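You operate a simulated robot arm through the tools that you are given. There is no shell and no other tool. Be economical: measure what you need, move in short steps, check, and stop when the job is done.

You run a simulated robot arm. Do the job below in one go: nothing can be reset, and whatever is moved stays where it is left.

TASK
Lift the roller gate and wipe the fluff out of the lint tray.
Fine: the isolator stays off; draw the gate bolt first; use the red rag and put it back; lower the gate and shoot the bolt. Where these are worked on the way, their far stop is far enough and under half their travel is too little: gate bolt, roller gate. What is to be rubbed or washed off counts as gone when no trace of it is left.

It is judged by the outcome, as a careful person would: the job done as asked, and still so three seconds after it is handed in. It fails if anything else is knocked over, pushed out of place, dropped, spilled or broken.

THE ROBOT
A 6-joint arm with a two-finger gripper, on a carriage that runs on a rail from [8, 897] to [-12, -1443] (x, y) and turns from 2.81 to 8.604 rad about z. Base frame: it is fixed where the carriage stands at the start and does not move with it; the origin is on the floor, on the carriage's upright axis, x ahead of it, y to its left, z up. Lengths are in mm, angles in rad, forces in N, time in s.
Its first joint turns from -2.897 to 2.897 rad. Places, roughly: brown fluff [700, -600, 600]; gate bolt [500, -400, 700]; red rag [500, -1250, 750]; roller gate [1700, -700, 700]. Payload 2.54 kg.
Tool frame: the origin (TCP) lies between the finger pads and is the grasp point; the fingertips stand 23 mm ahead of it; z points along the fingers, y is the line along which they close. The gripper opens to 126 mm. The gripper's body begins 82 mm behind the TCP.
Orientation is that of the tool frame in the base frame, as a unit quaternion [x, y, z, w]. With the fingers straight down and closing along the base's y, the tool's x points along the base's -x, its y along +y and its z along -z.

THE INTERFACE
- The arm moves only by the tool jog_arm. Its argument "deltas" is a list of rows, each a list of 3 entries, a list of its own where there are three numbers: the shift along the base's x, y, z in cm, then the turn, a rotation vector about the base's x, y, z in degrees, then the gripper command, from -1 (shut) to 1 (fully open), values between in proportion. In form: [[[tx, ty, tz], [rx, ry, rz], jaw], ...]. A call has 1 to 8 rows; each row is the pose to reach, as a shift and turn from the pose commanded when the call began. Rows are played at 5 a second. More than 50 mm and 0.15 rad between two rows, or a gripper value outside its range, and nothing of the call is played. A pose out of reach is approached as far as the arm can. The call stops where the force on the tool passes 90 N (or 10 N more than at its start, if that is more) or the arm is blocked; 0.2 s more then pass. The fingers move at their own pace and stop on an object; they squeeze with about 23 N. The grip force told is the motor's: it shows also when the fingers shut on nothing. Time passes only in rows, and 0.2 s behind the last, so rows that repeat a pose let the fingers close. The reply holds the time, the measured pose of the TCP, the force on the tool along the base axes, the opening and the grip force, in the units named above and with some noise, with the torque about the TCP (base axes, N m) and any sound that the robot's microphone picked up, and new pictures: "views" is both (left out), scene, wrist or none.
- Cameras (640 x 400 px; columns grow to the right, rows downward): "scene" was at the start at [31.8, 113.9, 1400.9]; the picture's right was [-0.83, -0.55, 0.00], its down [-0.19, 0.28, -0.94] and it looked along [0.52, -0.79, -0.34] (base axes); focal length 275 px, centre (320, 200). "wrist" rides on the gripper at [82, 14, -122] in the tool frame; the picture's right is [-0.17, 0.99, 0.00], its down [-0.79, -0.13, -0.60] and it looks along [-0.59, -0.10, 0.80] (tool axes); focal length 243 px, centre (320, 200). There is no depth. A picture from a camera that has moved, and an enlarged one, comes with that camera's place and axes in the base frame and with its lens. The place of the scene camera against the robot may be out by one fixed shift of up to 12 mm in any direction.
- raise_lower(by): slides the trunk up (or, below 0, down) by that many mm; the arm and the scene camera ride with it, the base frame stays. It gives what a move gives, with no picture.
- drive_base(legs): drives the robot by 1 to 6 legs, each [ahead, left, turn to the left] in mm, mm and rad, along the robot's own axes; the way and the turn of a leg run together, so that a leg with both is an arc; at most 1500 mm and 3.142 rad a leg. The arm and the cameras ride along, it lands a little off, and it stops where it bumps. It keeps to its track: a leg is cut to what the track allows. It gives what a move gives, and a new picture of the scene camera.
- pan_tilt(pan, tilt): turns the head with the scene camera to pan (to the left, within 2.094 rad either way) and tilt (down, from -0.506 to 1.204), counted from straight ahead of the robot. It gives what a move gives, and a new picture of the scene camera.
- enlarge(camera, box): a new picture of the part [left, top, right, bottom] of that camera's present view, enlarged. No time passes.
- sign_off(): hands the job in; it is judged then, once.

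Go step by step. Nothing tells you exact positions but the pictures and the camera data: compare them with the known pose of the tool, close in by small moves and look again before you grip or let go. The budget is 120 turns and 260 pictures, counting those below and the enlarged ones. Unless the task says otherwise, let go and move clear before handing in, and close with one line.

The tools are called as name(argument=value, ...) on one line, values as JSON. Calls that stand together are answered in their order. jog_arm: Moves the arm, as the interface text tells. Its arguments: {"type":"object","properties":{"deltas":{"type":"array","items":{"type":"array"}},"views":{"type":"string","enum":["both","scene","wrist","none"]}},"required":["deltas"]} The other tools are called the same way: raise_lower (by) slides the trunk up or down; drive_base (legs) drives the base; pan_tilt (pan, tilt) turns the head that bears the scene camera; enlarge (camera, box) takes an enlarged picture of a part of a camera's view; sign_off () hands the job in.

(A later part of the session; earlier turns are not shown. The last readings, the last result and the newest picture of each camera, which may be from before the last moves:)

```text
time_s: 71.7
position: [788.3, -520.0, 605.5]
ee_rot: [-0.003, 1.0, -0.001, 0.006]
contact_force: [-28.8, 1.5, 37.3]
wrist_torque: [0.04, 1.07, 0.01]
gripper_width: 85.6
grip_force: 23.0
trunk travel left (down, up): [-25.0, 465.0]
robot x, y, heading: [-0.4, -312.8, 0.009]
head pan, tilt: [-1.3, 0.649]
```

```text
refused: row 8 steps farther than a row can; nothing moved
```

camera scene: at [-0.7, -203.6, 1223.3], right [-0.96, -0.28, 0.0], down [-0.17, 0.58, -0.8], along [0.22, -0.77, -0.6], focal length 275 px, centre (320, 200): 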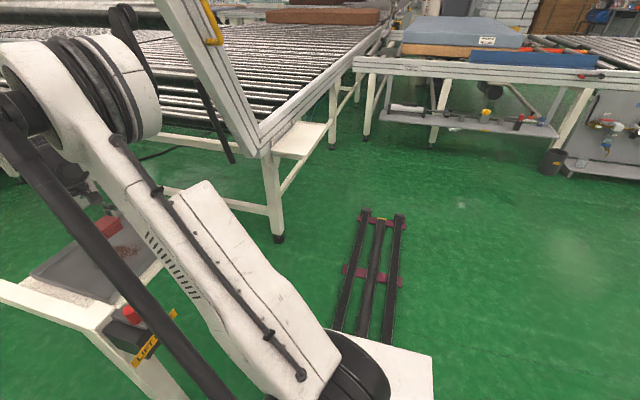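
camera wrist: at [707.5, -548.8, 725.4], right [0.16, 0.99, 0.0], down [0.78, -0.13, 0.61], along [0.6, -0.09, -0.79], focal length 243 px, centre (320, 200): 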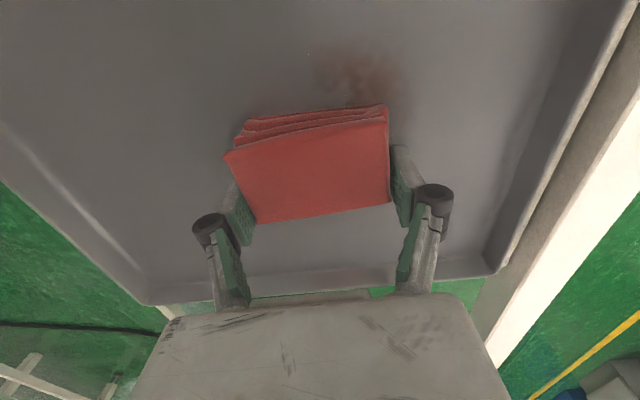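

jog_arm(deltas=[[[0, -2, 0], [0, 0, 0], -1], [[-3.5, -2, 0], [0, 0, 0], -1], [[-7, -2, 0], [0, 0, 0], -1], [[-10.5, -2, 0], [0, 0, 0], -1], [[-10.5, -1, 0], [0, 0, 0], -1], [[-7, -1, 0], [0, 0, 0], -1], [[-3.5, -1, 0], [0, 0, 0], -1], [[1, -1, 0], [0, 0, 0], -1]], views="wrist")

jog_arm(deltas=[[[0, -1, 2], [0, 0, 0], -1], [[2, -1, 6], [0, 0, 0], -1], [[4, -2, 10], [0, 0, 0], -1]], views="wrist")

```text
time_s: 73.5
position: [799.7, -529.6, 606.1]
ee_rot: [-0.005, 1.0, 0.0, 0.007]
contact_force: [-7.4, 1.6, 10.2]
wrist_torque: [0.54, 0.21, 0.34]
gripper_width: 84.7
grip_force: 22.9
trunk travel left (down, up): [-25.0, 465.0]
robot x, y, heading: [-5.5, -313.7, 0.01]
head pan, tilt: [-1.3, 0.649]
camera wrist: at [718.1, -515.0, 725.5], right [0.16, 0.99, 0.0], down [0.78, -0.13, 0.61], along [0.6, -0.09, -0.79], focal length 243 px, centre (320, 200)
```

wrist: 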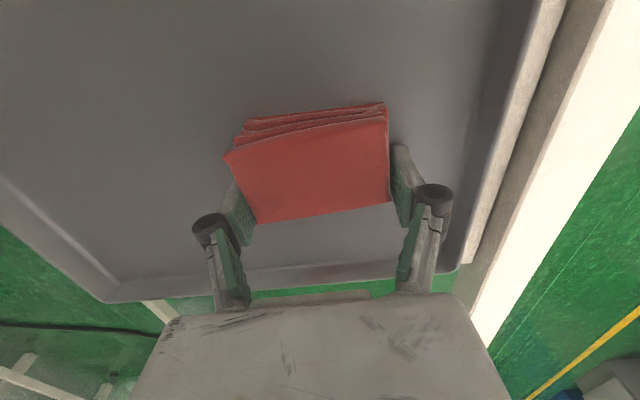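

```text
time_s: 74.3
position: [839.1, -548.2, 704.7]
ee_rot: [-0.004, 1.0, 0.0, 0.006]
contact_force: [0.4, -0.1, -0.3]
wrist_torque: [-0.01, 0.01, -0.02]
gripper_width: 84.6
grip_force: 23.6
trunk travel left (down, up): [-25.0, 465.0]
robot x, y, heading: [-2.5, -316.1, 0.013]
head pan, tilt: [-1.3, 0.649]
camera wrist: at [757.2, -534.2, 824.1], right [0.16, 0.99, 0.0], down [0.79, -0.13, 0.61], along [0.6, -0.09, -0.8], focal length 243 px, centre (320, 200)
```

wrist: 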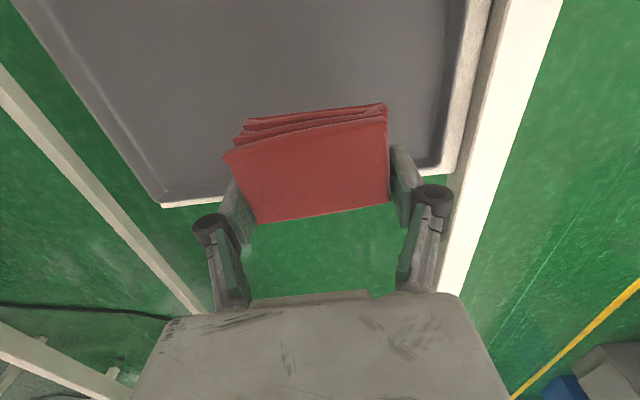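

Looks clean. Back off and inspect the whole tray from both cameras.

jog_arm(deltas=[[[-4, -1, 3], [0, 0, 0], -1], [[-8, -2, 6], [0, 0, 0], -1], [[-12, -3.5, 9], [0, 0, 0], -1], [[-16, -5, 11.5], [0, 0, 0], -1], [[-20, -6.5, 14], [0, 0, 0], -1], [[-24, -8, 16.5], [0, 0, 0], -1], [[-28, -10, 18.5], [0, 0, 0], -1]], views="wrist")

pan_tilt(pan=-0.55, tilt=0.75)

```text
refused: row 1 steps farther than a row can; nothing moved
```

```text
time_s: 75.4
position: [840.1, -549.2, 703.3]
ee_rot: [-0.004, 1.0, 0.0, 0.005]
contact_force: [1.2, 0.0, -0.2]
wrist_torque: [0.01, 0.0, 0.0]
gripper_width: 84.8
grip_force: 23.6
trunk travel left (down, up): [-25.0, 465.0]
robot x, y, heading: [-6.5, -314.7, 0.012]
head pan, tilt: [-0.55, 0.75]
camera scene: at [46.5, -162.9, 1214.8], right [-0.51, -0.86, 0.0], down [-0.59, 0.35, -0.73], along [0.63, -0.37, -0.68], focal length 275 px, centre (320, 200)
```

scene: 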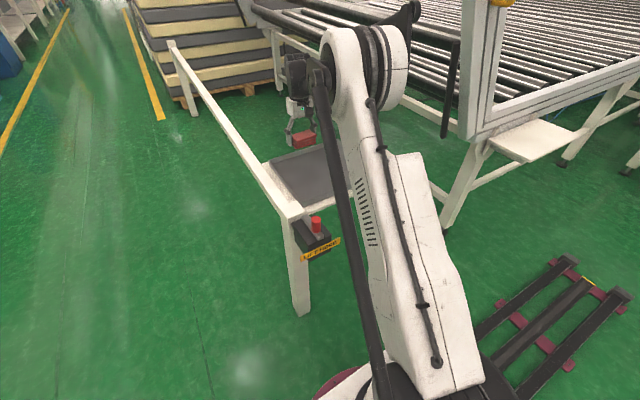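

jog_arm(deltas=[[[-3.5, -1, 3], [0, 0, 0], -1], [[-7, -2.2, 6], [0, 0, 0], -1], [[-10.5, -3.5, 9], [0, 0, 0], -1], [[-14, -5, 11.5], [0, 0, 0], -1], [[-18, -6.5, 14], [0, 0, 0], -1], [[-22, -8.5, 16.5], [0, 0, 0], -1], [[-26, -10.5, 18.5], [0, 0, 0], -1], [[-30, -12.5, 20], [0, 0, 0], -1]], views="both")

enlarge(camera="scene", box=[250, 130, 370, 220])

```text
refused: row 6 steps farther than a row can; nothing moved
```

```text
4.44 times, centred on (310, 175) of scene
camera zoom: at [46.5, -162.9, 1214.8], right [-0.51, -0.86, 0.0], down [-0.59, 0.35, -0.73], along [0.63, -0.37, -0.68], focal length 1220 px, centre (364, 311)
```

zoom: 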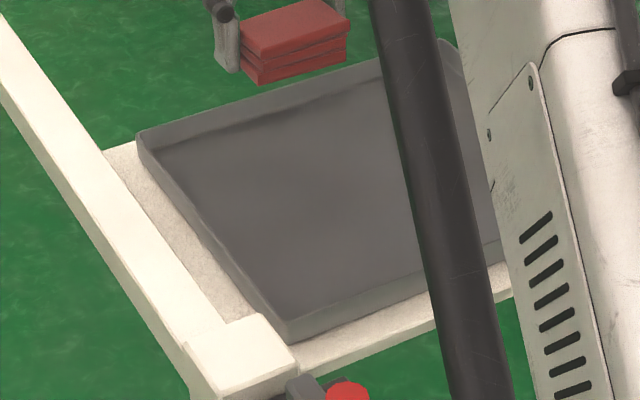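

The visible part is clean. Back off in smaller steps to see the rest.

jog_arm(deltas=[[[-3.5, -0.5, 3], [0, 0, 0], -1], [[-7, -1, 6], [0, 0, 0], -1], [[-10.5, -1.5, 9], [0, 0, 0], -1], [[-14, -2, 12], [0, 0, 0], -1], [[-17.5, -2.5, 15], [0, 0, 0], -1], [[-21, -3, 18], [0, 0, 0], -1], [[-24.5, -3.5, 21], [0, 0, 0], -1], [[-28, -4, 23], [0, 0, 0], -1]], views="wrist")

jog_arm(deltas=[[[-3.5, -3, 1], [0, 0, 0], -1], [[-7, -6, 2], [0, 0, 0], -1], [[-10.5, -9, 3], [0, 0, 0], -1], [[-13.5, -12, 4], [0, 0, 0], -1], [[-16.5, -15, 5], [0, 0, 0], -1], [[-19, -18, 6], [0, 0, 0], -1], [[-21, -21, 7], [0, 0, 0], -1]], views="both")

```text
time_s: 77.2
position: [563.7, -590.2, 935.6]
ee_rot: [-0.004, 1.0, 0.0, 0.006]
contact_force: [0.4, -0.2, -1.7]
wrist_torque: [0.0, 0.09, 0.01]
gripper_width: 84.6
grip_force: 23.4
trunk travel left (down, up): [-25.0, 465.0]
robot x, y, heading: [-4.6, -312.7, 0.013]
head pan, tilt: [-0.55, 0.75]
camera wrist: at [481.0, -575.4, 1054.1], right [0.16, 0.99, 0.0], down [0.79, -0.13, 0.61], along [0.6, -0.09, -0.8], focal length 243 px, centre (320, 200)
```

wrist: 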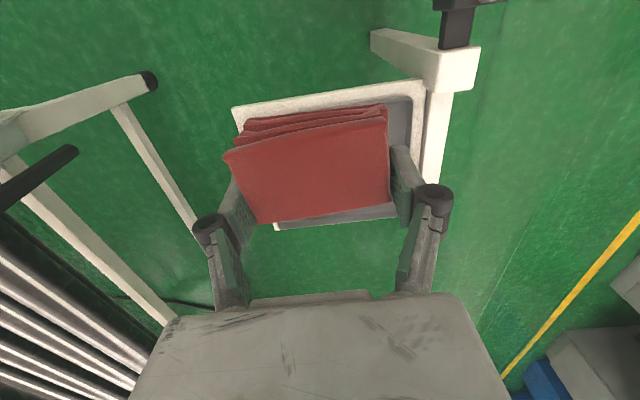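

```text
time_s: 78.8
position: [351.5, -800.8, 1004.8]
ee_rot: [-0.004, 1.0, -0.001, 0.005]
contact_force: [-0.1, 0.3, -0.1]
wrist_torque: [-0.05, 0.03, -0.01]
gripper_width: 84.5
grip_force: 22.6
trunk travel left (down, up): [-25.0, 465.0]
robot x, y, heading: [-3.8, -314.2, 0.01]
head pan, tilt: [-0.55, 0.75]
camera scene: at [46.6, -162.4, 1214.7], right [-0.51, -0.86, 0.0], down [-0.59, 0.35, -0.73], along [0.63, -0.37, -0.68], focal length 275 px, centre (320, 200)
camera wrist: at [269.2, -786.1, 1125.2], right [0.16, 0.99, 0.0], down [0.79, -0.13, 0.61], along [0.6, -0.09, -0.8], focal length 243 px, centre (320, 200)
```

scene: 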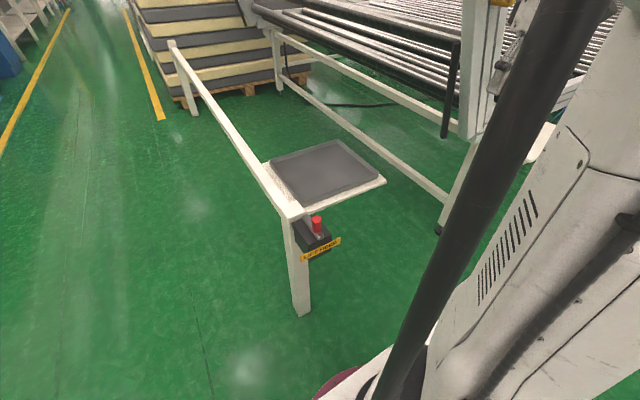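
wrist: 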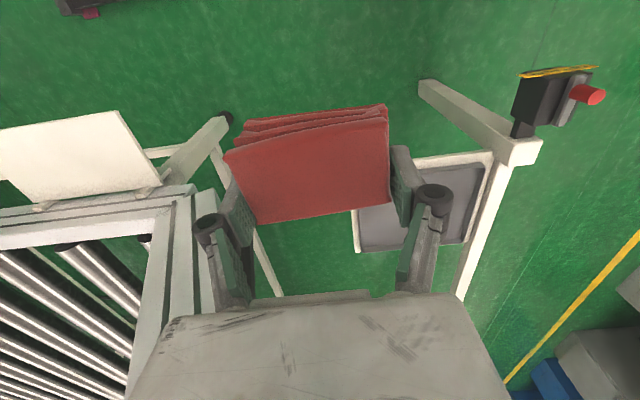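

enlarge(camera="scene", box=[255, 130, 395, 220])

enlarge(camera="scene", box=[300, 140, 360, 180])

```text
4.44 times, centred on (325, 175) of scene
camera zoom: at [46.6, -162.4, 1214.7], right [-0.51, -0.86, 0.0], down [-0.59, 0.35, -0.73], along [0.63, -0.37, -0.68], focal length 1220 px, centre (298, 311)
```

zoom: 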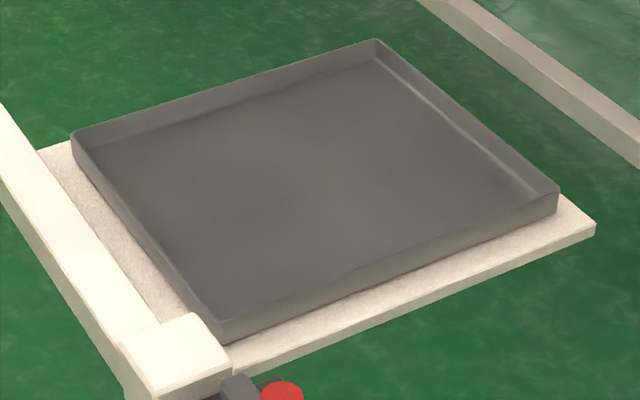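

```text
10.00 times, centred on (330, 160) of scene
camera zoom: at [46.6, -162.4, 1214.7], right [-0.51, -0.86, 0.0], down [-0.59, 0.35, -0.73], along [0.63, -0.37, -0.68], focal length 2746 px, centre (220, 600)
```

zoom: 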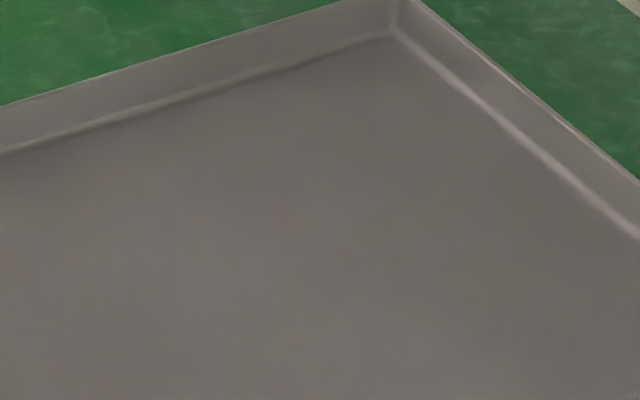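

The tray is spotless. Now return the rag: drive back about -520 mm.

drive_base(legs=[[0, -525, 0]])

```text
time_s: 81.9
position: [343.9, -1329.9, 1004.9]
ee_rot: [-0.002, 1.0, 0.0, 0.005]
contact_force: [0.6, 0.1, -0.1]
wrist_torque: [-0.01, 0.0, -0.02]
gripper_width: 84.6
grip_force: 23.1
trunk travel left (down, up): [-25.0, 465.0]
robot x, y, heading: [-9.7, -837.3, 0.007]
head pan, tilt: [-0.55, 0.75]
camera scene: at [42.6, -690.6, 1214.8], right [-0.52, -0.86, 0.0], down [-0.58, 0.35, -0.73], along [0.63, -0.38, -0.68], focal length 275 px, centre (320, 200)
```

scene: 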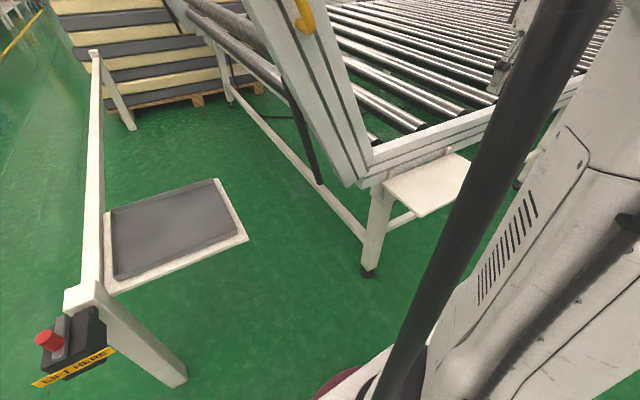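

Move over the shelf and down to just above the original spot (444.5,-1368).

jog_arm(deltas=[[[2, -0.8, -4], [0, 0, 0], -1], [[4, -1.6, -8], [0, 0, 0], -1], [[6, -2.4, -12], [0, 0, 0], -1], [[8, -3.2, -16], [0, 0, 0], -1], [[10, -3.8, -20], [0, 0, 0], -1], [[10, -3.8, -24.5], [0, 0, 0], -1], [[10, -3.8, -28], [0, 0, 0], -1], [[10, -3.8, -30.5], [0, 0, 0], -1]], views="wrist")

```text
time_s: 83.7
position: [445.7, -1368.7, 699.9]
ee_rot: [-0.003, 1.0, 0.0, 0.006]
contact_force: [-0.3, 0.3, -0.2]
wrist_torque: [0.02, -0.04, 0.01]
gripper_width: 84.9
grip_force: 23.0
trunk travel left (down, up): [-25.0, 465.0]
robot x, y, heading: [-5.5, -839.2, 0.007]
head pan, tilt: [-0.55, 0.75]
camera wrist: at [363.3, -1353.9, 820.1], right [0.16, 0.99, 0.0], down [0.78, -0.13, 0.61], along [0.6, -0.1, -0.8], focal length 243 px, centre (320, 200)
```

wrist: 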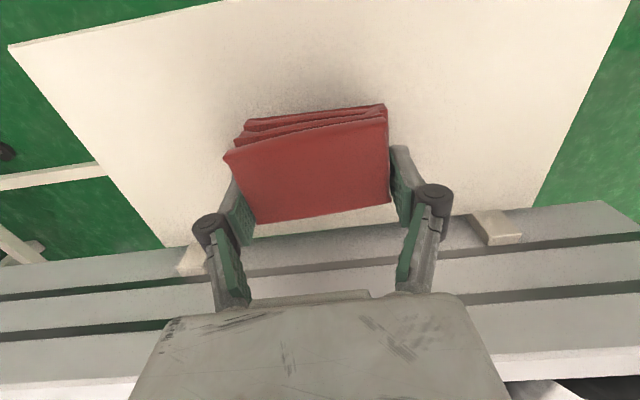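

Lower in small steps until light contact.

jog_arm(deltas=[[[0, 0, -0.6], [0, 0, 0], -1], [[0, 0, -1.2], [0, 0, 0], -1]], views="none")

jog_arm(deltas=[[[0, 0, -0.3], [0, 0, 0], -1]], views="none")

jog_arm(deltas=[[[0, 0, -0.3], [0, 0, 0], -1]], views="none")

```text
time_s: 84.3
position: [445.5, -1368.2, 688.5]
ee_rot: [-0.002, 1.0, 0.0, 0.005]
contact_force: [-1.3, 0.7, -0.8]
wrist_torque: [0.0, 0.0, 0.01]
gripper_width: 84.8
grip_force: 23.2
trunk travel left (down, up): [-25.0, 465.0]
robot x, y, heading: [-6.0, -842.6, 0.008]
head pan, tilt: [-0.55, 0.75]
```

```text
time_s: 84.7
position: [445.2, -1369.3, 685.8]
ee_rot: [-0.002, 1.0, 0.0, 0.005]
contact_force: [0.9, 0.3, -0.2]
wrist_torque: [0.02, 0.0, -0.01]
gripper_width: 84.5
grip_force: 23.4
trunk travel left (down, up): [-25.0, 465.0]
robot x, y, heading: [-6.8, -836.8, 0.011]
head pan, tilt: [-0.55, 0.75]
```

```text
time_s: 85.1
position: [444.8, -1369.5, 682.4]
ee_rot: [-0.002, 1.0, 0.001, 0.006]
contact_force: [0.0, -0.2, -0.4]
wrist_torque: [0.03, -0.04, 0.03]
gripper_width: 84.6
grip_force: 23.1
trunk travel left (down, up): [-25.0, 465.0]
robot x, y, heading: [-7.9, -838.7, 0.009]
head pan, tilt: [-0.55, 0.75]
```

jog_arm(deltas=[[[0, 0, -0.25], [0, 0, 0], -1]], views="none")

jog_arm(deltas=[[[0, 0, -0.2], [0, 0, 0], -1]], views="none")

```text
time_s: 85.5
position: [445.6, -1367.8, 681.7]
ee_rot: [-0.002, 1.0, -0.001, 0.006]
contact_force: [1.1, -3.3, 13.3]
wrist_torque: [0.41, 0.1, 0.01]
gripper_width: 84.4
grip_force: 22.9
trunk travel left (down, up): [-25.0, 465.0]
robot x, y, heading: [-7.7, -837.5, 0.012]
head pan, tilt: [-0.55, 0.75]
```

```text
time_s: 85.9
position: [445.8, -1368.1, 679.8]
ee_rot: [-0.002, 1.0, -0.002, 0.007]
contact_force: [12.1, -11.5, 51.1]
wrist_torque: [-0.48, 0.39, -0.45]
gripper_width: 85.9
grip_force: 23.0
trunk travel left (down, up): [-25.0, 465.0]
robot x, y, heading: [-7.5, -838.2, 0.006]
head pan, tilt: [-0.55, 0.75]
```

Contact. Ease up 2 mm and open.

jog_arm(deltas=[[[0, 0, 0.2], [0, 0, 0], -1], [[0, 0, 0.2], [0, 0, 0], 0.5], [[0, 0, 0.2], [0, 0, 0], 0.7], [[0, 0, 0.2], [0, 0, 0], 0.9], [[0, 0, 0.4], [0, 0, 0], 0.9]], views="wrist")

```text
time_s: 87.1
position: [445.6, -1367.5, 682.4]
ee_rot: [-0.002, 1.0, 0.0, 0.005]
contact_force: [-0.6, -0.7, 0.3]
wrist_torque: [-0.01, 0.01, -0.01]
gripper_width: 119.9
grip_force: 0.1
trunk travel left (down, up): [-25.0, 465.0]
robot x, y, heading: [-8.4, -841.6, 0.009]
head pan, tilt: [-0.55, 0.75]
camera wrist: at [362.6, -1352.9, 801.5], right [0.16, 0.99, 0.0], down [0.78, -0.13, 0.61], along [0.6, -0.1, -0.8], focal length 243 px, centre (320, 200)
```

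wrist: 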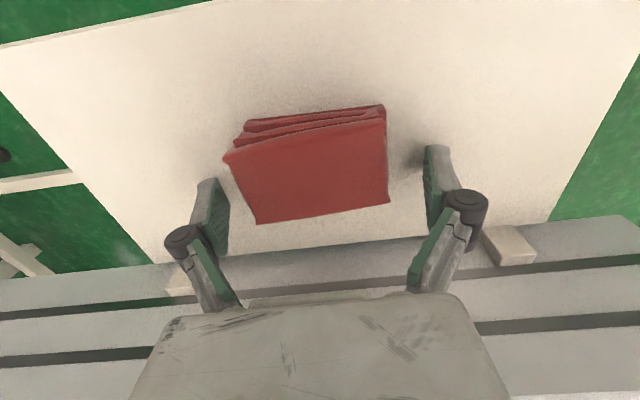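

Rag is back in place. Rise clear with the jaw open, then drive to about y=-120 for the gate.

jog_arm(deltas=[[[0, 0, 4.5], [0, 0, 0], 0.9], [[-1, 0.5, 9], [0, 0, 0], 0.9], [[-3, 2, 13], [0, 0, 0], 0.9], [[-5, 4, 17], [0, 0, 0], 0.9], [[-7, 6, 21], [0, 0, 0], 0.5], [[-9, 8, 25], [0, 0, 0], 0], [[-11, 10, 29], [0, 0, 0], 0], [[-12.5, 12, 33], [0, 0, 0], 0]], views="wrist")

drive_base(legs=[[0, 718, 0]])

```text
time_s: 88.9
position: [324.2, -1253.2, 1009.9]
ee_rot: [-0.002, 1.0, 0.001, 0.005]
contact_force: [1.2, -0.3, -0.4]
wrist_torque: [0.06, 0.07, -0.05]
gripper_width: 62.7
grip_force: 0.0
trunk travel left (down, up): [-25.0, 465.0]
robot x, y, heading: [-4.9, -838.6, 0.011]
head pan, tilt: [-0.55, 0.75]
camera wrist: at [242.1, -1239.1, 1130.4], right [0.16, 0.99, 0.0], down [0.78, -0.13, 0.61], along [0.6, -0.1, -0.8], focal length 243 px, centre (320, 200)
```

wrist: 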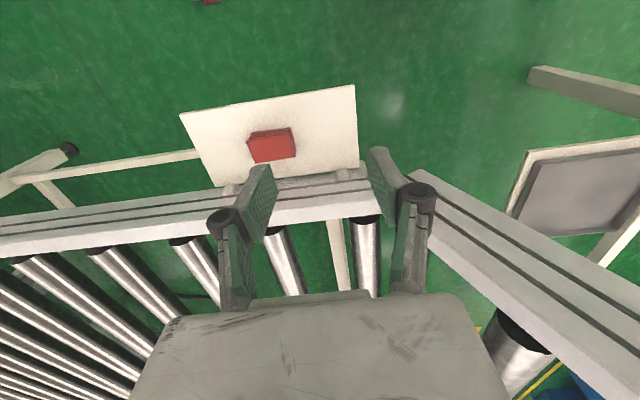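

```text
time_s: 92.8
position: [330.5, -541.6, 1009.8]
ee_rot: [-0.004, 1.0, 0.0, 0.005]
contact_force: [0.5, 0.4, -0.3]
wrist_torque: [0.0, -0.02, 0.01]
gripper_width: 62.8
grip_force: 0.0
trunk travel left (down, up): [-25.0, 465.0]
robot x, y, heading: [0.2, -132.5, 0.014]
head pan, tilt: [-0.55, 0.75]
camera scene: at [52.1, 11.4, 1230.8], right [-0.54, -0.84, 0.0], down [-0.45, 0.29, -0.84], along [0.71, -0.46, -0.54], focal length 275 px, centre (320, 200)
```

scene: 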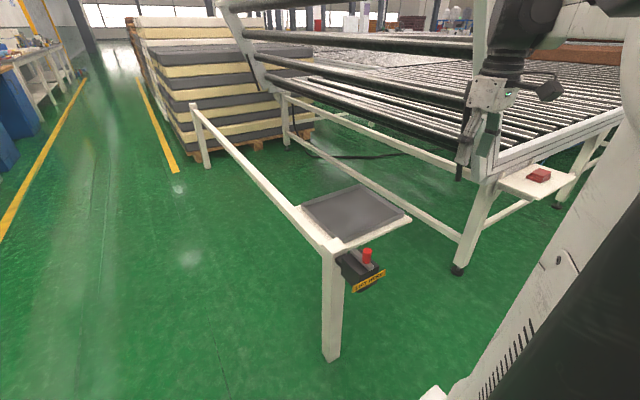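

Now pitch the tool up to forward (12 rows), moving toward the raised handle (≈(484,-892,1193)).

jog_arm(deltas=[[[0, -1, 1], [0, -7.5, 0], 0], [[0, -2, 2], [0, -15, 0], 0], [[0, -3, 3], [0, -22.5, 0], 0], [[0, -4, 4], [0, -30, 0], 0], [[0, -5, 5], [0, -37.5, 0], 0], [[0, -6, 6], [0, -45, 0], 0], [[0, -7, 7], [0, -52.5, 0], 0], [[0, -8, 8], [0, -60, 0], 0]], views="none")

jog_arm(deltas=[[[0, -2, 1], [0, -7.5, 0], 0], [[0, -4, 2], [0, -15, 0], 0], [[0, -6, 3], [0, -22.5, 0], 0], [[0, -8, 4], [0, -30, 0], 0]], views="wrist")

```text
time_s: 94.6
position: [329.4, -620.7, 1091.6]
ee_rot: [-0.004, 0.862, -0.002, 0.506]
contact_force: [-0.4, 0.8, 0.3]
wrist_torque: [0.01, 0.03, -0.03]
gripper_width: 62.9
grip_force: 0.0
trunk travel left (down, up): [-25.0, 465.0]
robot x, y, heading: [-1.9, -131.0, 0.009]
head pan, tilt: [-0.55, 0.75]
```

```text
time_s: 95.6
position: [328.6, -699.3, 1131.3]
ee_rot: [-0.002, 0.703, -0.003, 0.711]
contact_force: [0.2, 0.2, 1.2]
wrist_torque: [0.01, 0.04, -0.03]
gripper_width: 63.0
grip_force: 0.0
trunk travel left (down, up): [-25.0, 465.0]
robot x, y, heading: [-2.3, -135.9, 0.013]
head pan, tilt: [-0.55, 0.75]
camera wrist: at [209.3, -685.4, 1046.3], right [0.0, 0.99, 0.16], down [-0.61, -0.13, 0.78], along [0.79, -0.09, 0.6], focal length 243 px, centre (320, 200)
```

wrist: 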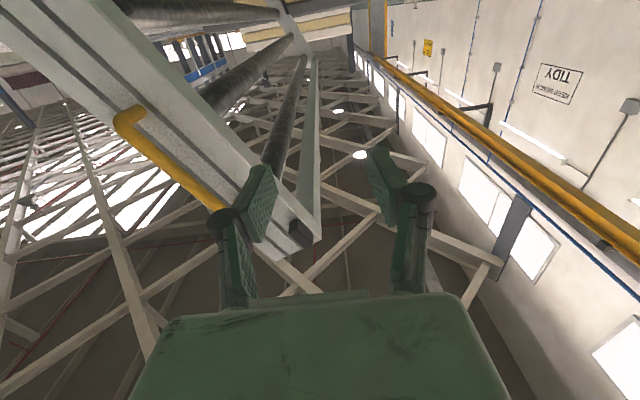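

Handle position confirmed. Approach in front of it at x≈395 with roll −24.3°.

jog_arm(deltas=[[[0, -3.9, 1.2], [-4.9, 0, 0], 0], [[0, -7.8, 2.4], [-9.8, 0, 0], 0], [[0, -11.7, 3.7], [-14.6, 0, 0], 0], [[2, -15.6, 5], [-19.4, 0, 0], 0], [[5, -19.3, 6.2], [-24.3, 0, 0], 0]], views="both")

```text
time_s: 96.8
position: [380.5, -891.2, 1196.4]
ee_rot: [-0.152, 0.687, -0.152, 0.695]
contact_force: [-1.2, 1.0, 0.3]
wrist_torque: [0.0, 0.06, -0.03]
gripper_width: 63.1
grip_force: 0.1
trunk travel left (down, up): [-25.0, 465.0]
robot x, y, heading: [-1.1, -132.6, 0.01]
head pan, tilt: [-0.55, 0.75]
camera scene: at [47.6, 18.0, 1214.7], right [-0.51, -0.86, 0.0], down [-0.59, 0.35, -0.73], along [0.63, -0.38, -0.68], focal length 275 px, centre (320, 200)
camera wrist: at [260.4, -913.0, 1112.5], right [0.0, 0.96, -0.26], down [-0.61, 0.21, 0.77], along [0.79, 0.16, 0.59], focal length 243 px, centre (320, 200)
```

scene: 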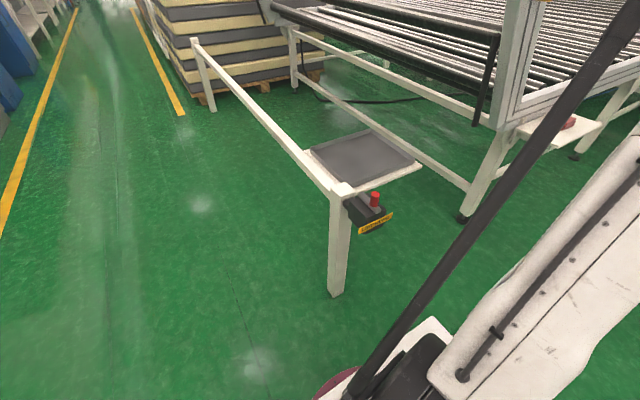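
wrist: 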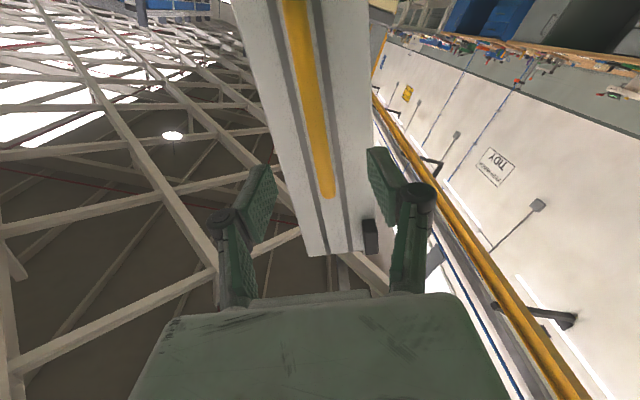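

Well aligned. Advance 10 cm and close.

jog_arm(deltas=[[[3.5, 0, 0], [0, 0, 0], 0], [[7, 0, 0], [0, 0, 0], 0], [[10.3, 0, 0], [0, 0, 0], 0], [[10.3, 0, 0], [0, 0, 0], -0.5], [[10.3, 0, 0], [0, 0, 0], -1], [[10.3, 0, 0], [0, 0, 0], -1], [[10.3, 0, 0], [0, 0, 0], -1]], views="wrist")

```text
time_s: 98.4
position: [482.9, -894.3, 1193.3]
ee_rot: [-0.151, 0.687, -0.15, 0.695]
contact_force: [11.8, -13.2, 13.0]
wrist_torque: [-0.55, -0.3, -0.03]
gripper_width: 11.4
grip_force: 38.6
trunk travel left (down, up): [-25.0, 465.0]
robot x, y, heading: [-0.4, -131.2, 0.015]
head pan, tilt: [-0.55, 0.75]
camera wrist: at [363.4, -915.8, 1110.8], right [0.0, 0.97, -0.26], down [-0.61, 0.21, 0.77], along [0.8, 0.16, 0.58], focal length 243 px, centre (320, 200)
```

wrist: 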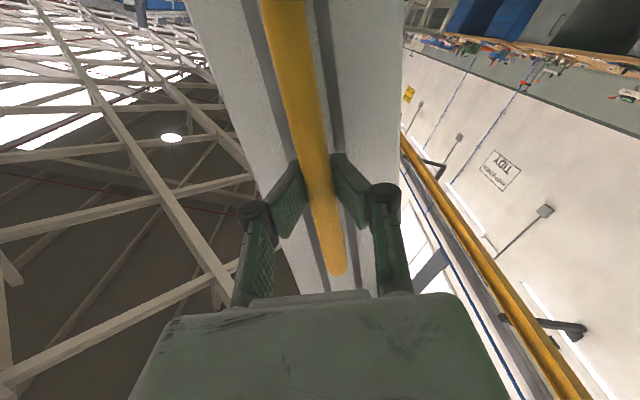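

Gripped. Lower along the arc (hinge ≈(-1105,702), R=535), first four steps.

jog_arm(deltas=[[[0, 3.72, -1.76], [-4.4, 0, 0], -1], [[0, 7.28, -3.8], [-8.8, 0, 0], -1], [[0, 10.68, -6.11], [-13.2, 0, 0], -1], [[0, 13.89, -8.67], [-17.6, 0, 0], -1]], views="scene")

```text
time_s: 99.4
position: [484.8, -753.4, 1102.7]
ee_rot: [-0.259, 0.657, -0.253, 0.662]
contact_force: [12.5, 0.0, -10.3]
wrist_torque: [0.29, 0.16, 0.07]
gripper_width: 11.3
grip_force: 38.5
trunk travel left (down, up): [-25.0, 465.0]
robot x, y, heading: [2.0, -130.7, 0.006]
head pan, tilt: [-0.55, 0.75]
camera scene: at [49.4, 17.8, 1214.0], right [-0.51, -0.86, 0.0], down [-0.59, 0.35, -0.73], along [0.63, -0.37, -0.68], focal length 275 px, centre (320, 200)
```

scene: 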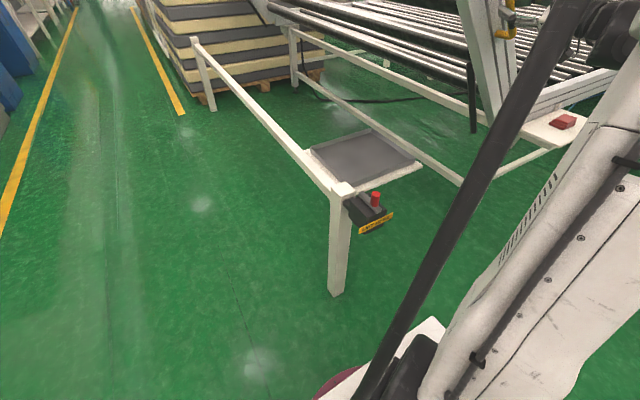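

Works smoothly; continue down.

jog_arm(deltas=[[[0, 3.0, -2.8], [-4.4, 0, 0], -1], [[0, 5.78, -5.83], [-8.8, 0, 0], -1], [[0, 8.32, -9.05], [-13.2, 0, 0], -1], [[0, 10.61, -12.47], [-17.6, 0, 0], -1], [[0, 12.62, -16.05], [-22, 0, 0], -1], [[0, 14.36, -19.77], [-26.4, 0, 0], -1], [[0, 15.81, -23.61], [-30.8, 0, 0], -1]], views="both")

```text
time_s: 99.7
position: [484.1, -750.0, 1100.6]
ee_rot: [-0.258, 0.65, -0.266, 0.663]
contact_force: [18.7, -19.7, 6.2]
wrist_torque: [1.01, -0.01, 0.17]
gripper_width: 11.0
grip_force: 37.7
trunk travel left (down, up): [-25.0, 465.0]
robot x, y, heading: [-0.1, -134.4, 0.013]
head pan, tilt: [-0.55, 0.75]
stopped in row 1: the force on the tool passed its limit (the readings are from after the stop); the commanded pose is now the measured one
camera scene: at [49.2, 15.9, 1214.7], right [-0.51, -0.86, 0.0], down [-0.59, 0.35, -0.73], along [0.63, -0.37, -0.68], focal length 275 px, centre (320, 200)
camera wrist: at [365.4, -796.6, 1027.6], right [0.02, 0.83, -0.56], down [-0.61, 0.45, 0.65], along [0.79, 0.33, 0.51], focal length 243 px, centre (320, 200)
```

scene: 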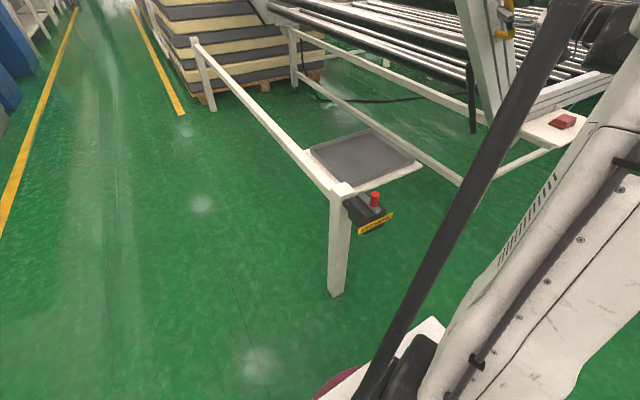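
wrist: 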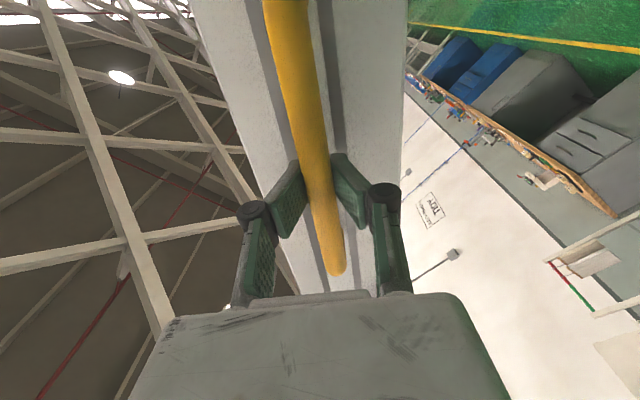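

The stop looks like a jerk at the start of motion; continue with half-size steps.

jog_arm(deltas=[[[0, 0.75, -0.7], [-1.1, 0, 0], -1], [[0, 1.51, -1.39], [-2.2, 0, 0], -1], [[0, 2.96, -2.84], [-4.4, 0, 0], -1], [[0, 4.35, -4.35], [-6.6, 0, 0], -1], [[0, 5.69, -5.91], [-8.8, 0, 0], -1], [[0, 6.97, -7.52], [-11, 0, 0], -1], [[0, 8.18, -9.18], [-13.2, 0, 0], -1], [[0, 9.33, -10.88], [-15.4, 0, 0], -1]], views="scene")

```text
time_s: 101.5
position: [485.6, -656.4, 987.7]
ee_rot: [-0.347, 0.61, -0.35, 0.62]
contact_force: [27.6, -19.9, -20.9]
wrist_torque: [0.46, 0.56, -0.41]
gripper_width: 10.7
grip_force: 37.9
trunk travel left (down, up): [-25.0, 465.0]
robot x, y, heading: [-1.1, -132.5, 0.011]
head pan, tilt: [-0.55, 0.75]
camera scene: at [50.8, 15.0, 1214.5], right [-0.51, -0.86, 0.0], down [-0.59, 0.35, -0.73], along [0.63, -0.37, -0.68], focal length 275 px, centre (320, 200)
```

scene: 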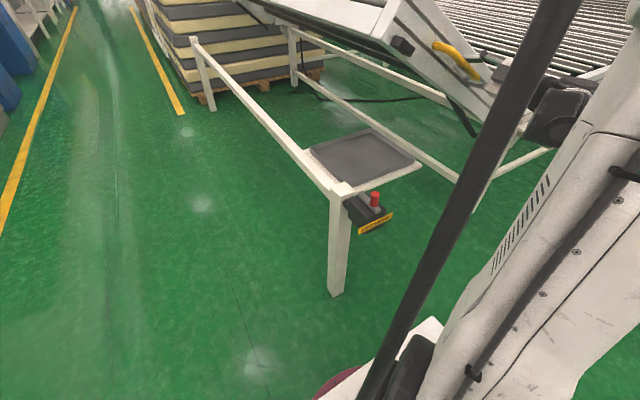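

On track at ~32°. Continue.

jog_arm(deltas=[[[0.1, 1.0, -1.76], [-2.2, 0, 0], -1], [[0.2, 2.0, -3.55], [-4.4, 0, 0], -1], [[0.3, 2.9, -5.38], [-6.6, 0, 0], -1], [[0.3, 3.7, -7.25], [-8.8, 0, 0], -1], [[0.3, 4.5, -9.14], [-11, 0, 0], -1], [[0.3, 5.2, -11.07], [-13.2, 0, 0], -1], [[0.3, 5.8, -13.02], [-15.4, 0, 0], -1], [[0.3, 6.4, -14.99], [-17.6, 0, 0], -1]], views="both")

```text
time_s: 103.3
position: [485.0, -592.8, 840.1]
ee_rot: [-0.438, 0.548, -0.439, 0.561]
contact_force: [5.9, -7.3, -14.8]
wrist_torque: [0.98, 0.28, 0.11]
gripper_width: 11.3
grip_force: 38.0
trunk travel left (down, up): [-25.0, 465.0]
robot x, y, heading: [0.1, -132.1, 0.008]
head pan, tilt: [-0.55, 0.75]
camera scene: at [49.0, 16.3, 1214.5], right [-0.51, -0.86, 0.0], down [-0.59, 0.35, -0.73], along [0.63, -0.37, -0.68], focal length 275 px, centre (320, 200)
camera wrist: at [366.7, -669.2, 804.7], right [0.01, 0.39, -0.92], down [-0.61, 0.73, 0.3], along [0.79, 0.56, 0.24], focal length 243 px, centre (320, 200)
```

scene: 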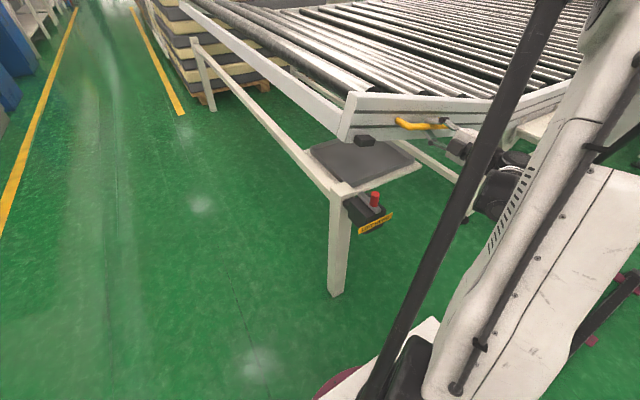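
wrist: 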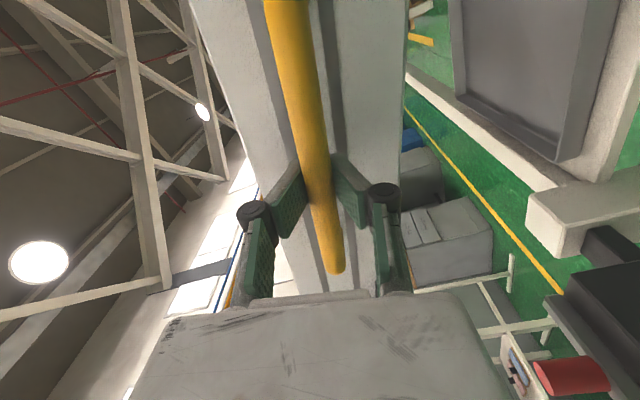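

Almost closed (~15°). Continue to just above closed.

jog_arm(deltas=[[[0, 0.5, -2], [-2.2, 0, 0], -1], [[0, 0.92, -4], [-4.4, 0, 0], -1], [[0, 1.26, -6], [-6.6, 0, 0], -1], [[0, 1.53, -8.05], [-8.8, 0, 0], -1], [[0, 1.71, -10.1], [-11, 0, 0], -1], [[0, 1.8, -11.6], [-12.6, 0, 0], -1]], views="both")

```text
time_s: 104.7
position: [487.2, -573.5, 723.0]
ee_rot: [-0.481, 0.537, -0.46, 0.519]
contact_force: [-11.1, -13.3, -16.3]
wrist_torque: [-1.05, 0.16, 0.09]
gripper_width: 12.8
grip_force: 39.8
out of reach, approached as far as the arm can: row 4, 5, 6
trunk travel left (down, up): [-25.0, 465.0]
robot x, y, heading: [-4.5, -130.4, 0.011]
head pan, tilt: [-0.55, 0.75]
camera scene: at [48.4, 15.9, 1214.6], right [-0.51, -0.86, 0.0], down [-0.59, 0.35, -0.73], along [0.63, -0.37, -0.68], focal length 275 px, centre (320, 200)
camera wrist: at [365.8, -653.1, 704.2], right [-0.04, 0.28, -0.96], down [-0.59, 0.77, 0.24], along [0.8, 0.58, 0.14], focal length 243 px, centre (320, 200)
```

scene: 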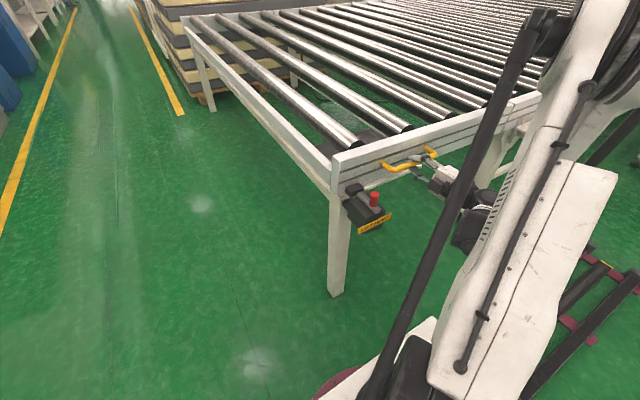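
wrist: 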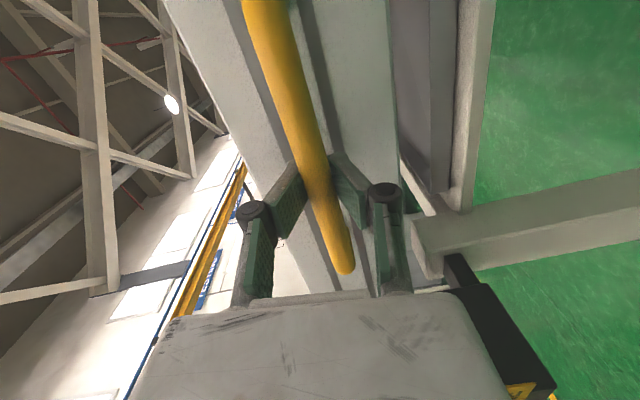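

Only ~12 mm from closed, arm reach-limited. Use the trunk to go down the rest.

raise_lower(by=-13)

enlarge(camera="scene", box=[310, 120, 470, 250])

```text
time_s: 105.3
position: [488.1, -572.6, 712.2]
ee_rot: [-0.481, 0.536, -0.459, 0.52]
contact_force: [-10.1, -16.2, -11.2]
wrist_torque: [-1.1, 0.13, 0.07]
gripper_width: 12.9
grip_force: 38.8
trunk travel left (down, up): [-12.0, 478.0]
robot x, y, heading: [-0.5, -129.0, 0.016]
head pan, tilt: [-0.55, 0.75]
```

```text
3.08 times, centred on (390, 185) of scene
camera zoom: at [48.1, 16.1, 1201.8], right [-0.51, -0.86, 0.0], down [-0.59, 0.35, -0.73], along [0.63, -0.37, -0.68], focal length 845 px, centre (105, 246)
```

zoom: 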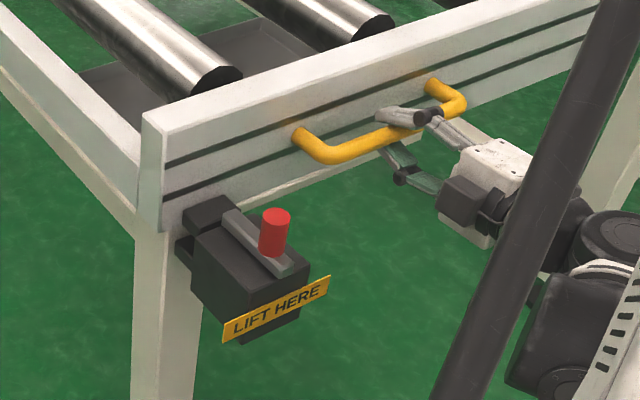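

raise_lower(by=-4)

enlarge(camera="scene", box=[310, 120, 470, 250])

```text
time_s: 105.8
position: [489.1, -572.5, 709.3]
ee_rot: [-0.479, 0.535, -0.461, 0.521]
contact_force: [4.5, -25.5, 24.1]
wrist_torque: [-1.1, -0.24, -0.23]
gripper_width: 12.1
grip_force: 39.1
trunk travel left (down, up): [-8.0, 482.0]
robot x, y, heading: [-0.8, -130.4, 0.013]
head pan, tilt: [-0.55, 0.75]
```

```text
3.08 times, centred on (390, 185) of scene
camera zoom: at [47.4, 16.8, 1198.2], right [-0.51, -0.86, 0.0], down [-0.59, 0.35, -0.73], along [0.63, -0.37, -0.68], focal length 845 px, centre (105, 246)
```

zoom: 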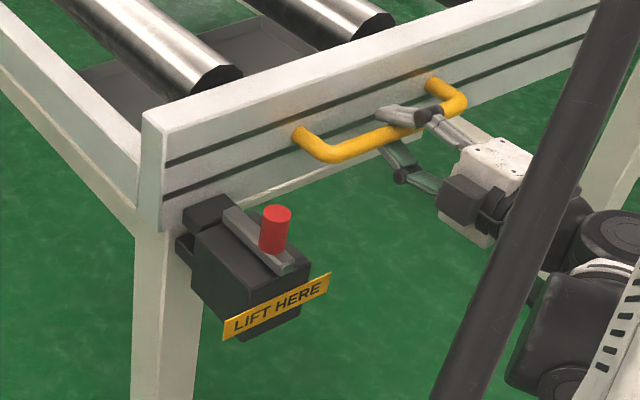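

The gate is seated (force reversed to +24 N). Open and withdraw along -x.

jog_arm(deltas=[[[0, 0, 0], [0, 0, 0], -0.3], [[0, 0, 0], [0, 0, 0], 0], [[0, 0, 0], [0, 0, 0], 0], [[-3, 0, 0], [0, 0, 0], 0], [[-6, 0, 0], [0, 0, 0], 0], [[-10, 0, 0], [0, 0, 0], 0]], views="both")

```text
time_s: 107.2
position: [391.9, -583.9, 727.1]
ee_rot: [-0.481, 0.537, -0.458, 0.52]
contact_force: [0.7, -0.3, -0.2]
wrist_torque: [0.04, -0.02, 0.0]
gripper_width: 63.1
grip_force: 0.1
out of reach, approached as far as the arm can: row 4, 5, 6
trunk travel left (down, up): [-8.0, 482.0]
robot x, y, heading: [3.9, -130.9, 0.011]
head pan, tilt: [-0.55, 0.75]
camera scene: at [48.7, 17.1, 1197.7], right [-0.51, -0.86, 0.0], down [-0.59, 0.35, -0.73], along [0.63, -0.37, -0.68], focal length 275 px, centre (320, 200)
camera wrist: at [272.1, -664.0, 707.2], right [-0.04, 0.28, -0.96], down [-0.6, 0.76, 0.25], along [0.8, 0.58, 0.14], focal length 243 px, centre (320, 200)
```

scene: 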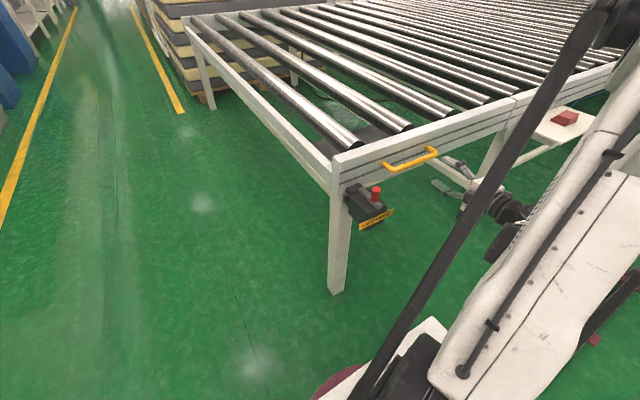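
wrist: 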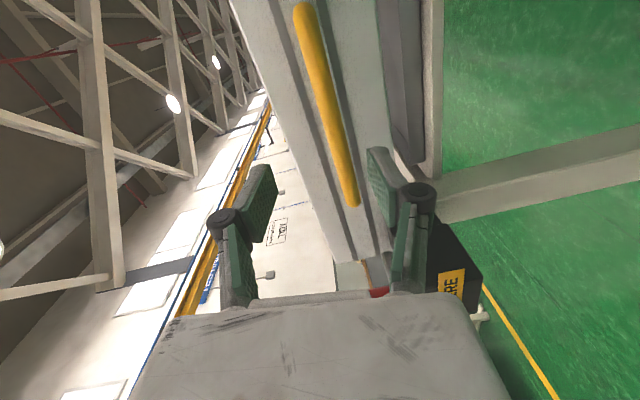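

Clear of the handle. Now rise and turn the tool back to pointing down.

jog_arm(deltas=[[[-0.5, 0.5, 3], [0, 0, 0], 0], [[-1, 1, 6], [3.91, 4.44, -4.1], 0], [[-1.5, 1.5, 9], [7.82, 8.88, -8.2], 0], [[-2, 2, 12], [11.73, 13.32, -12.3], 0], [[-2.5, 2.5, 15], [15.64, 17.76, -16.4], 0], [[-3, 3, 18], [19.55, 22.2, -20.5], 0], [[-3.5, 4, 20], [23.46, 26.64, -24.6], 0], [[-4, 5, 22], [27.37, 31.08, -28.7], 0]], views="none")

jog_arm(deltas=[[[0, 1, 0], [3.91, 4.44, -4.1], 0], [[0, 2, 0], [7.82, 8.88, -8.2], 0], [[0, 3, 0], [11.73, 13.32, -12.3], 0], [[0, 4.5, 0], [15.64, 17.76, -16.4], 0], [[0, 6, 0], [19.55, 22.2, -20.5], 0], [[0, 7.5, 0], [23.46, 26.64, -24.6], 0], [[0, 9, 0], [27.37, 31.08, -28.7], 0], [[0, 10.5, 0], [31.28, 35.52, -32.8], 0]], views="wrist")

```text
time_s: 108.8
position: [387.4, -626.2, 929.8]
ee_rot: [-0.343, 0.8, -0.327, 0.369]
contact_force: [-0.4, 1.0, 0.6]
wrist_torque: [0.0, -0.03, 0.0]
gripper_width: 63.0
grip_force: 0.1
trunk travel left (down, up): [-8.0, 482.0]
robot x, y, heading: [0.5, -131.8, 0.012]
head pan, tilt: [-0.55, 0.75]
stopped in row 7: the arm was blocked; the commanded pose is now the measured one
```

```text
time_s: 110.6
position: [388.2, -520.3, 933.0]
ee_rot: [-0.08, 0.99, -0.078, 0.085]
contact_force: [0.1, 0.1, -0.1]
wrist_torque: [0.04, 0.0, -0.01]
gripper_width: 63.1
grip_force: 0.1
trunk travel left (down, up): [-8.0, 482.0]
robot x, y, heading: [1.0, -132.3, 0.012]
head pan, tilt: [-0.55, 0.75]
camera wrist: at [285.0, -503.5, 1034.8], right [0.02, 0.99, -0.14], down [0.68, 0.09, 0.73], along [0.73, -0.11, -0.67], focal length 243 px, centre (320, 200)
```

wrist: 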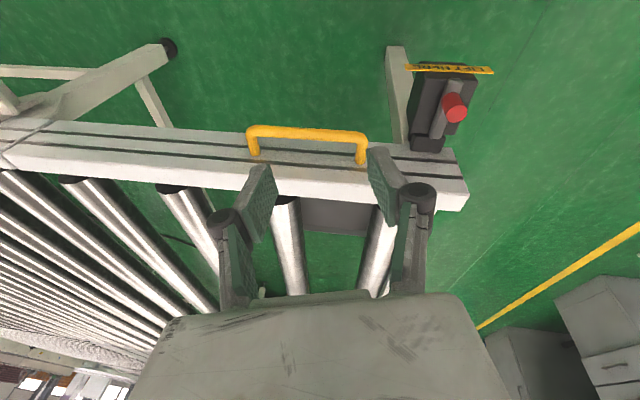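

Finish the rotation and move over the bolt knob (≈(441,-376)).

jog_arm(deltas=[[[0, 3.5, -1], [3, 3.25, -3.1], 0], [[0, 7, -3], [6, 6.5, -6.2], 0], [[0, 10.5, -6], [8.95, 9.75, -9.2], 0], [[-0.5, 14.2, -9], [8.95, 9.75, -9.2], 0], [[-0.5, 14.2, -12.5], [8.95, 9.75, -9.2], 0]], views="wrist")

enlarge(camera="wrist", box=[220, 60, 420, 240])

```text
time_s: 111.8
position: [382.6, -380.0, 807.2]
ee_rot: [0.0, 1.0, 0.0, 0.001]
contact_force: [-0.1, 0.8, -1.0]
wrist_torque: [0.01, 0.0, -0.01]
gripper_width: 63.0
grip_force: 0.0
trunk travel left (down, up): [-8.0, 482.0]
robot x, y, heading: [-1.3, -132.9, 0.013]
head pan, tilt: [-0.55, 0.75]
camera wrist: at [302.6, -364.7, 927.3], right [0.17, 0.99, 0.0], down [0.79, -0.13, 0.6], along [0.59, -0.1, -0.8], focal length 243 px, centre (320, 200)
```

wrist: 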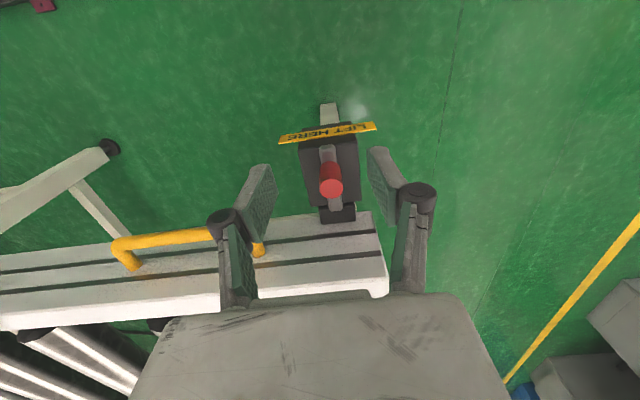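

```text
2.22 times, centred on (320, 150) of wrist
camera zoom: at [302.6, -364.7, 927.3], right [0.17, 0.99, 0.0], down [0.79, -0.13, 0.6], along [0.59, -0.1, -0.8], focal length 539 px, centre (320, 311)
```

zoom: 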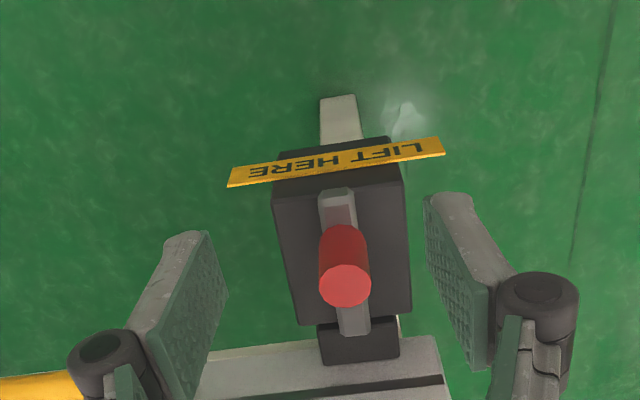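

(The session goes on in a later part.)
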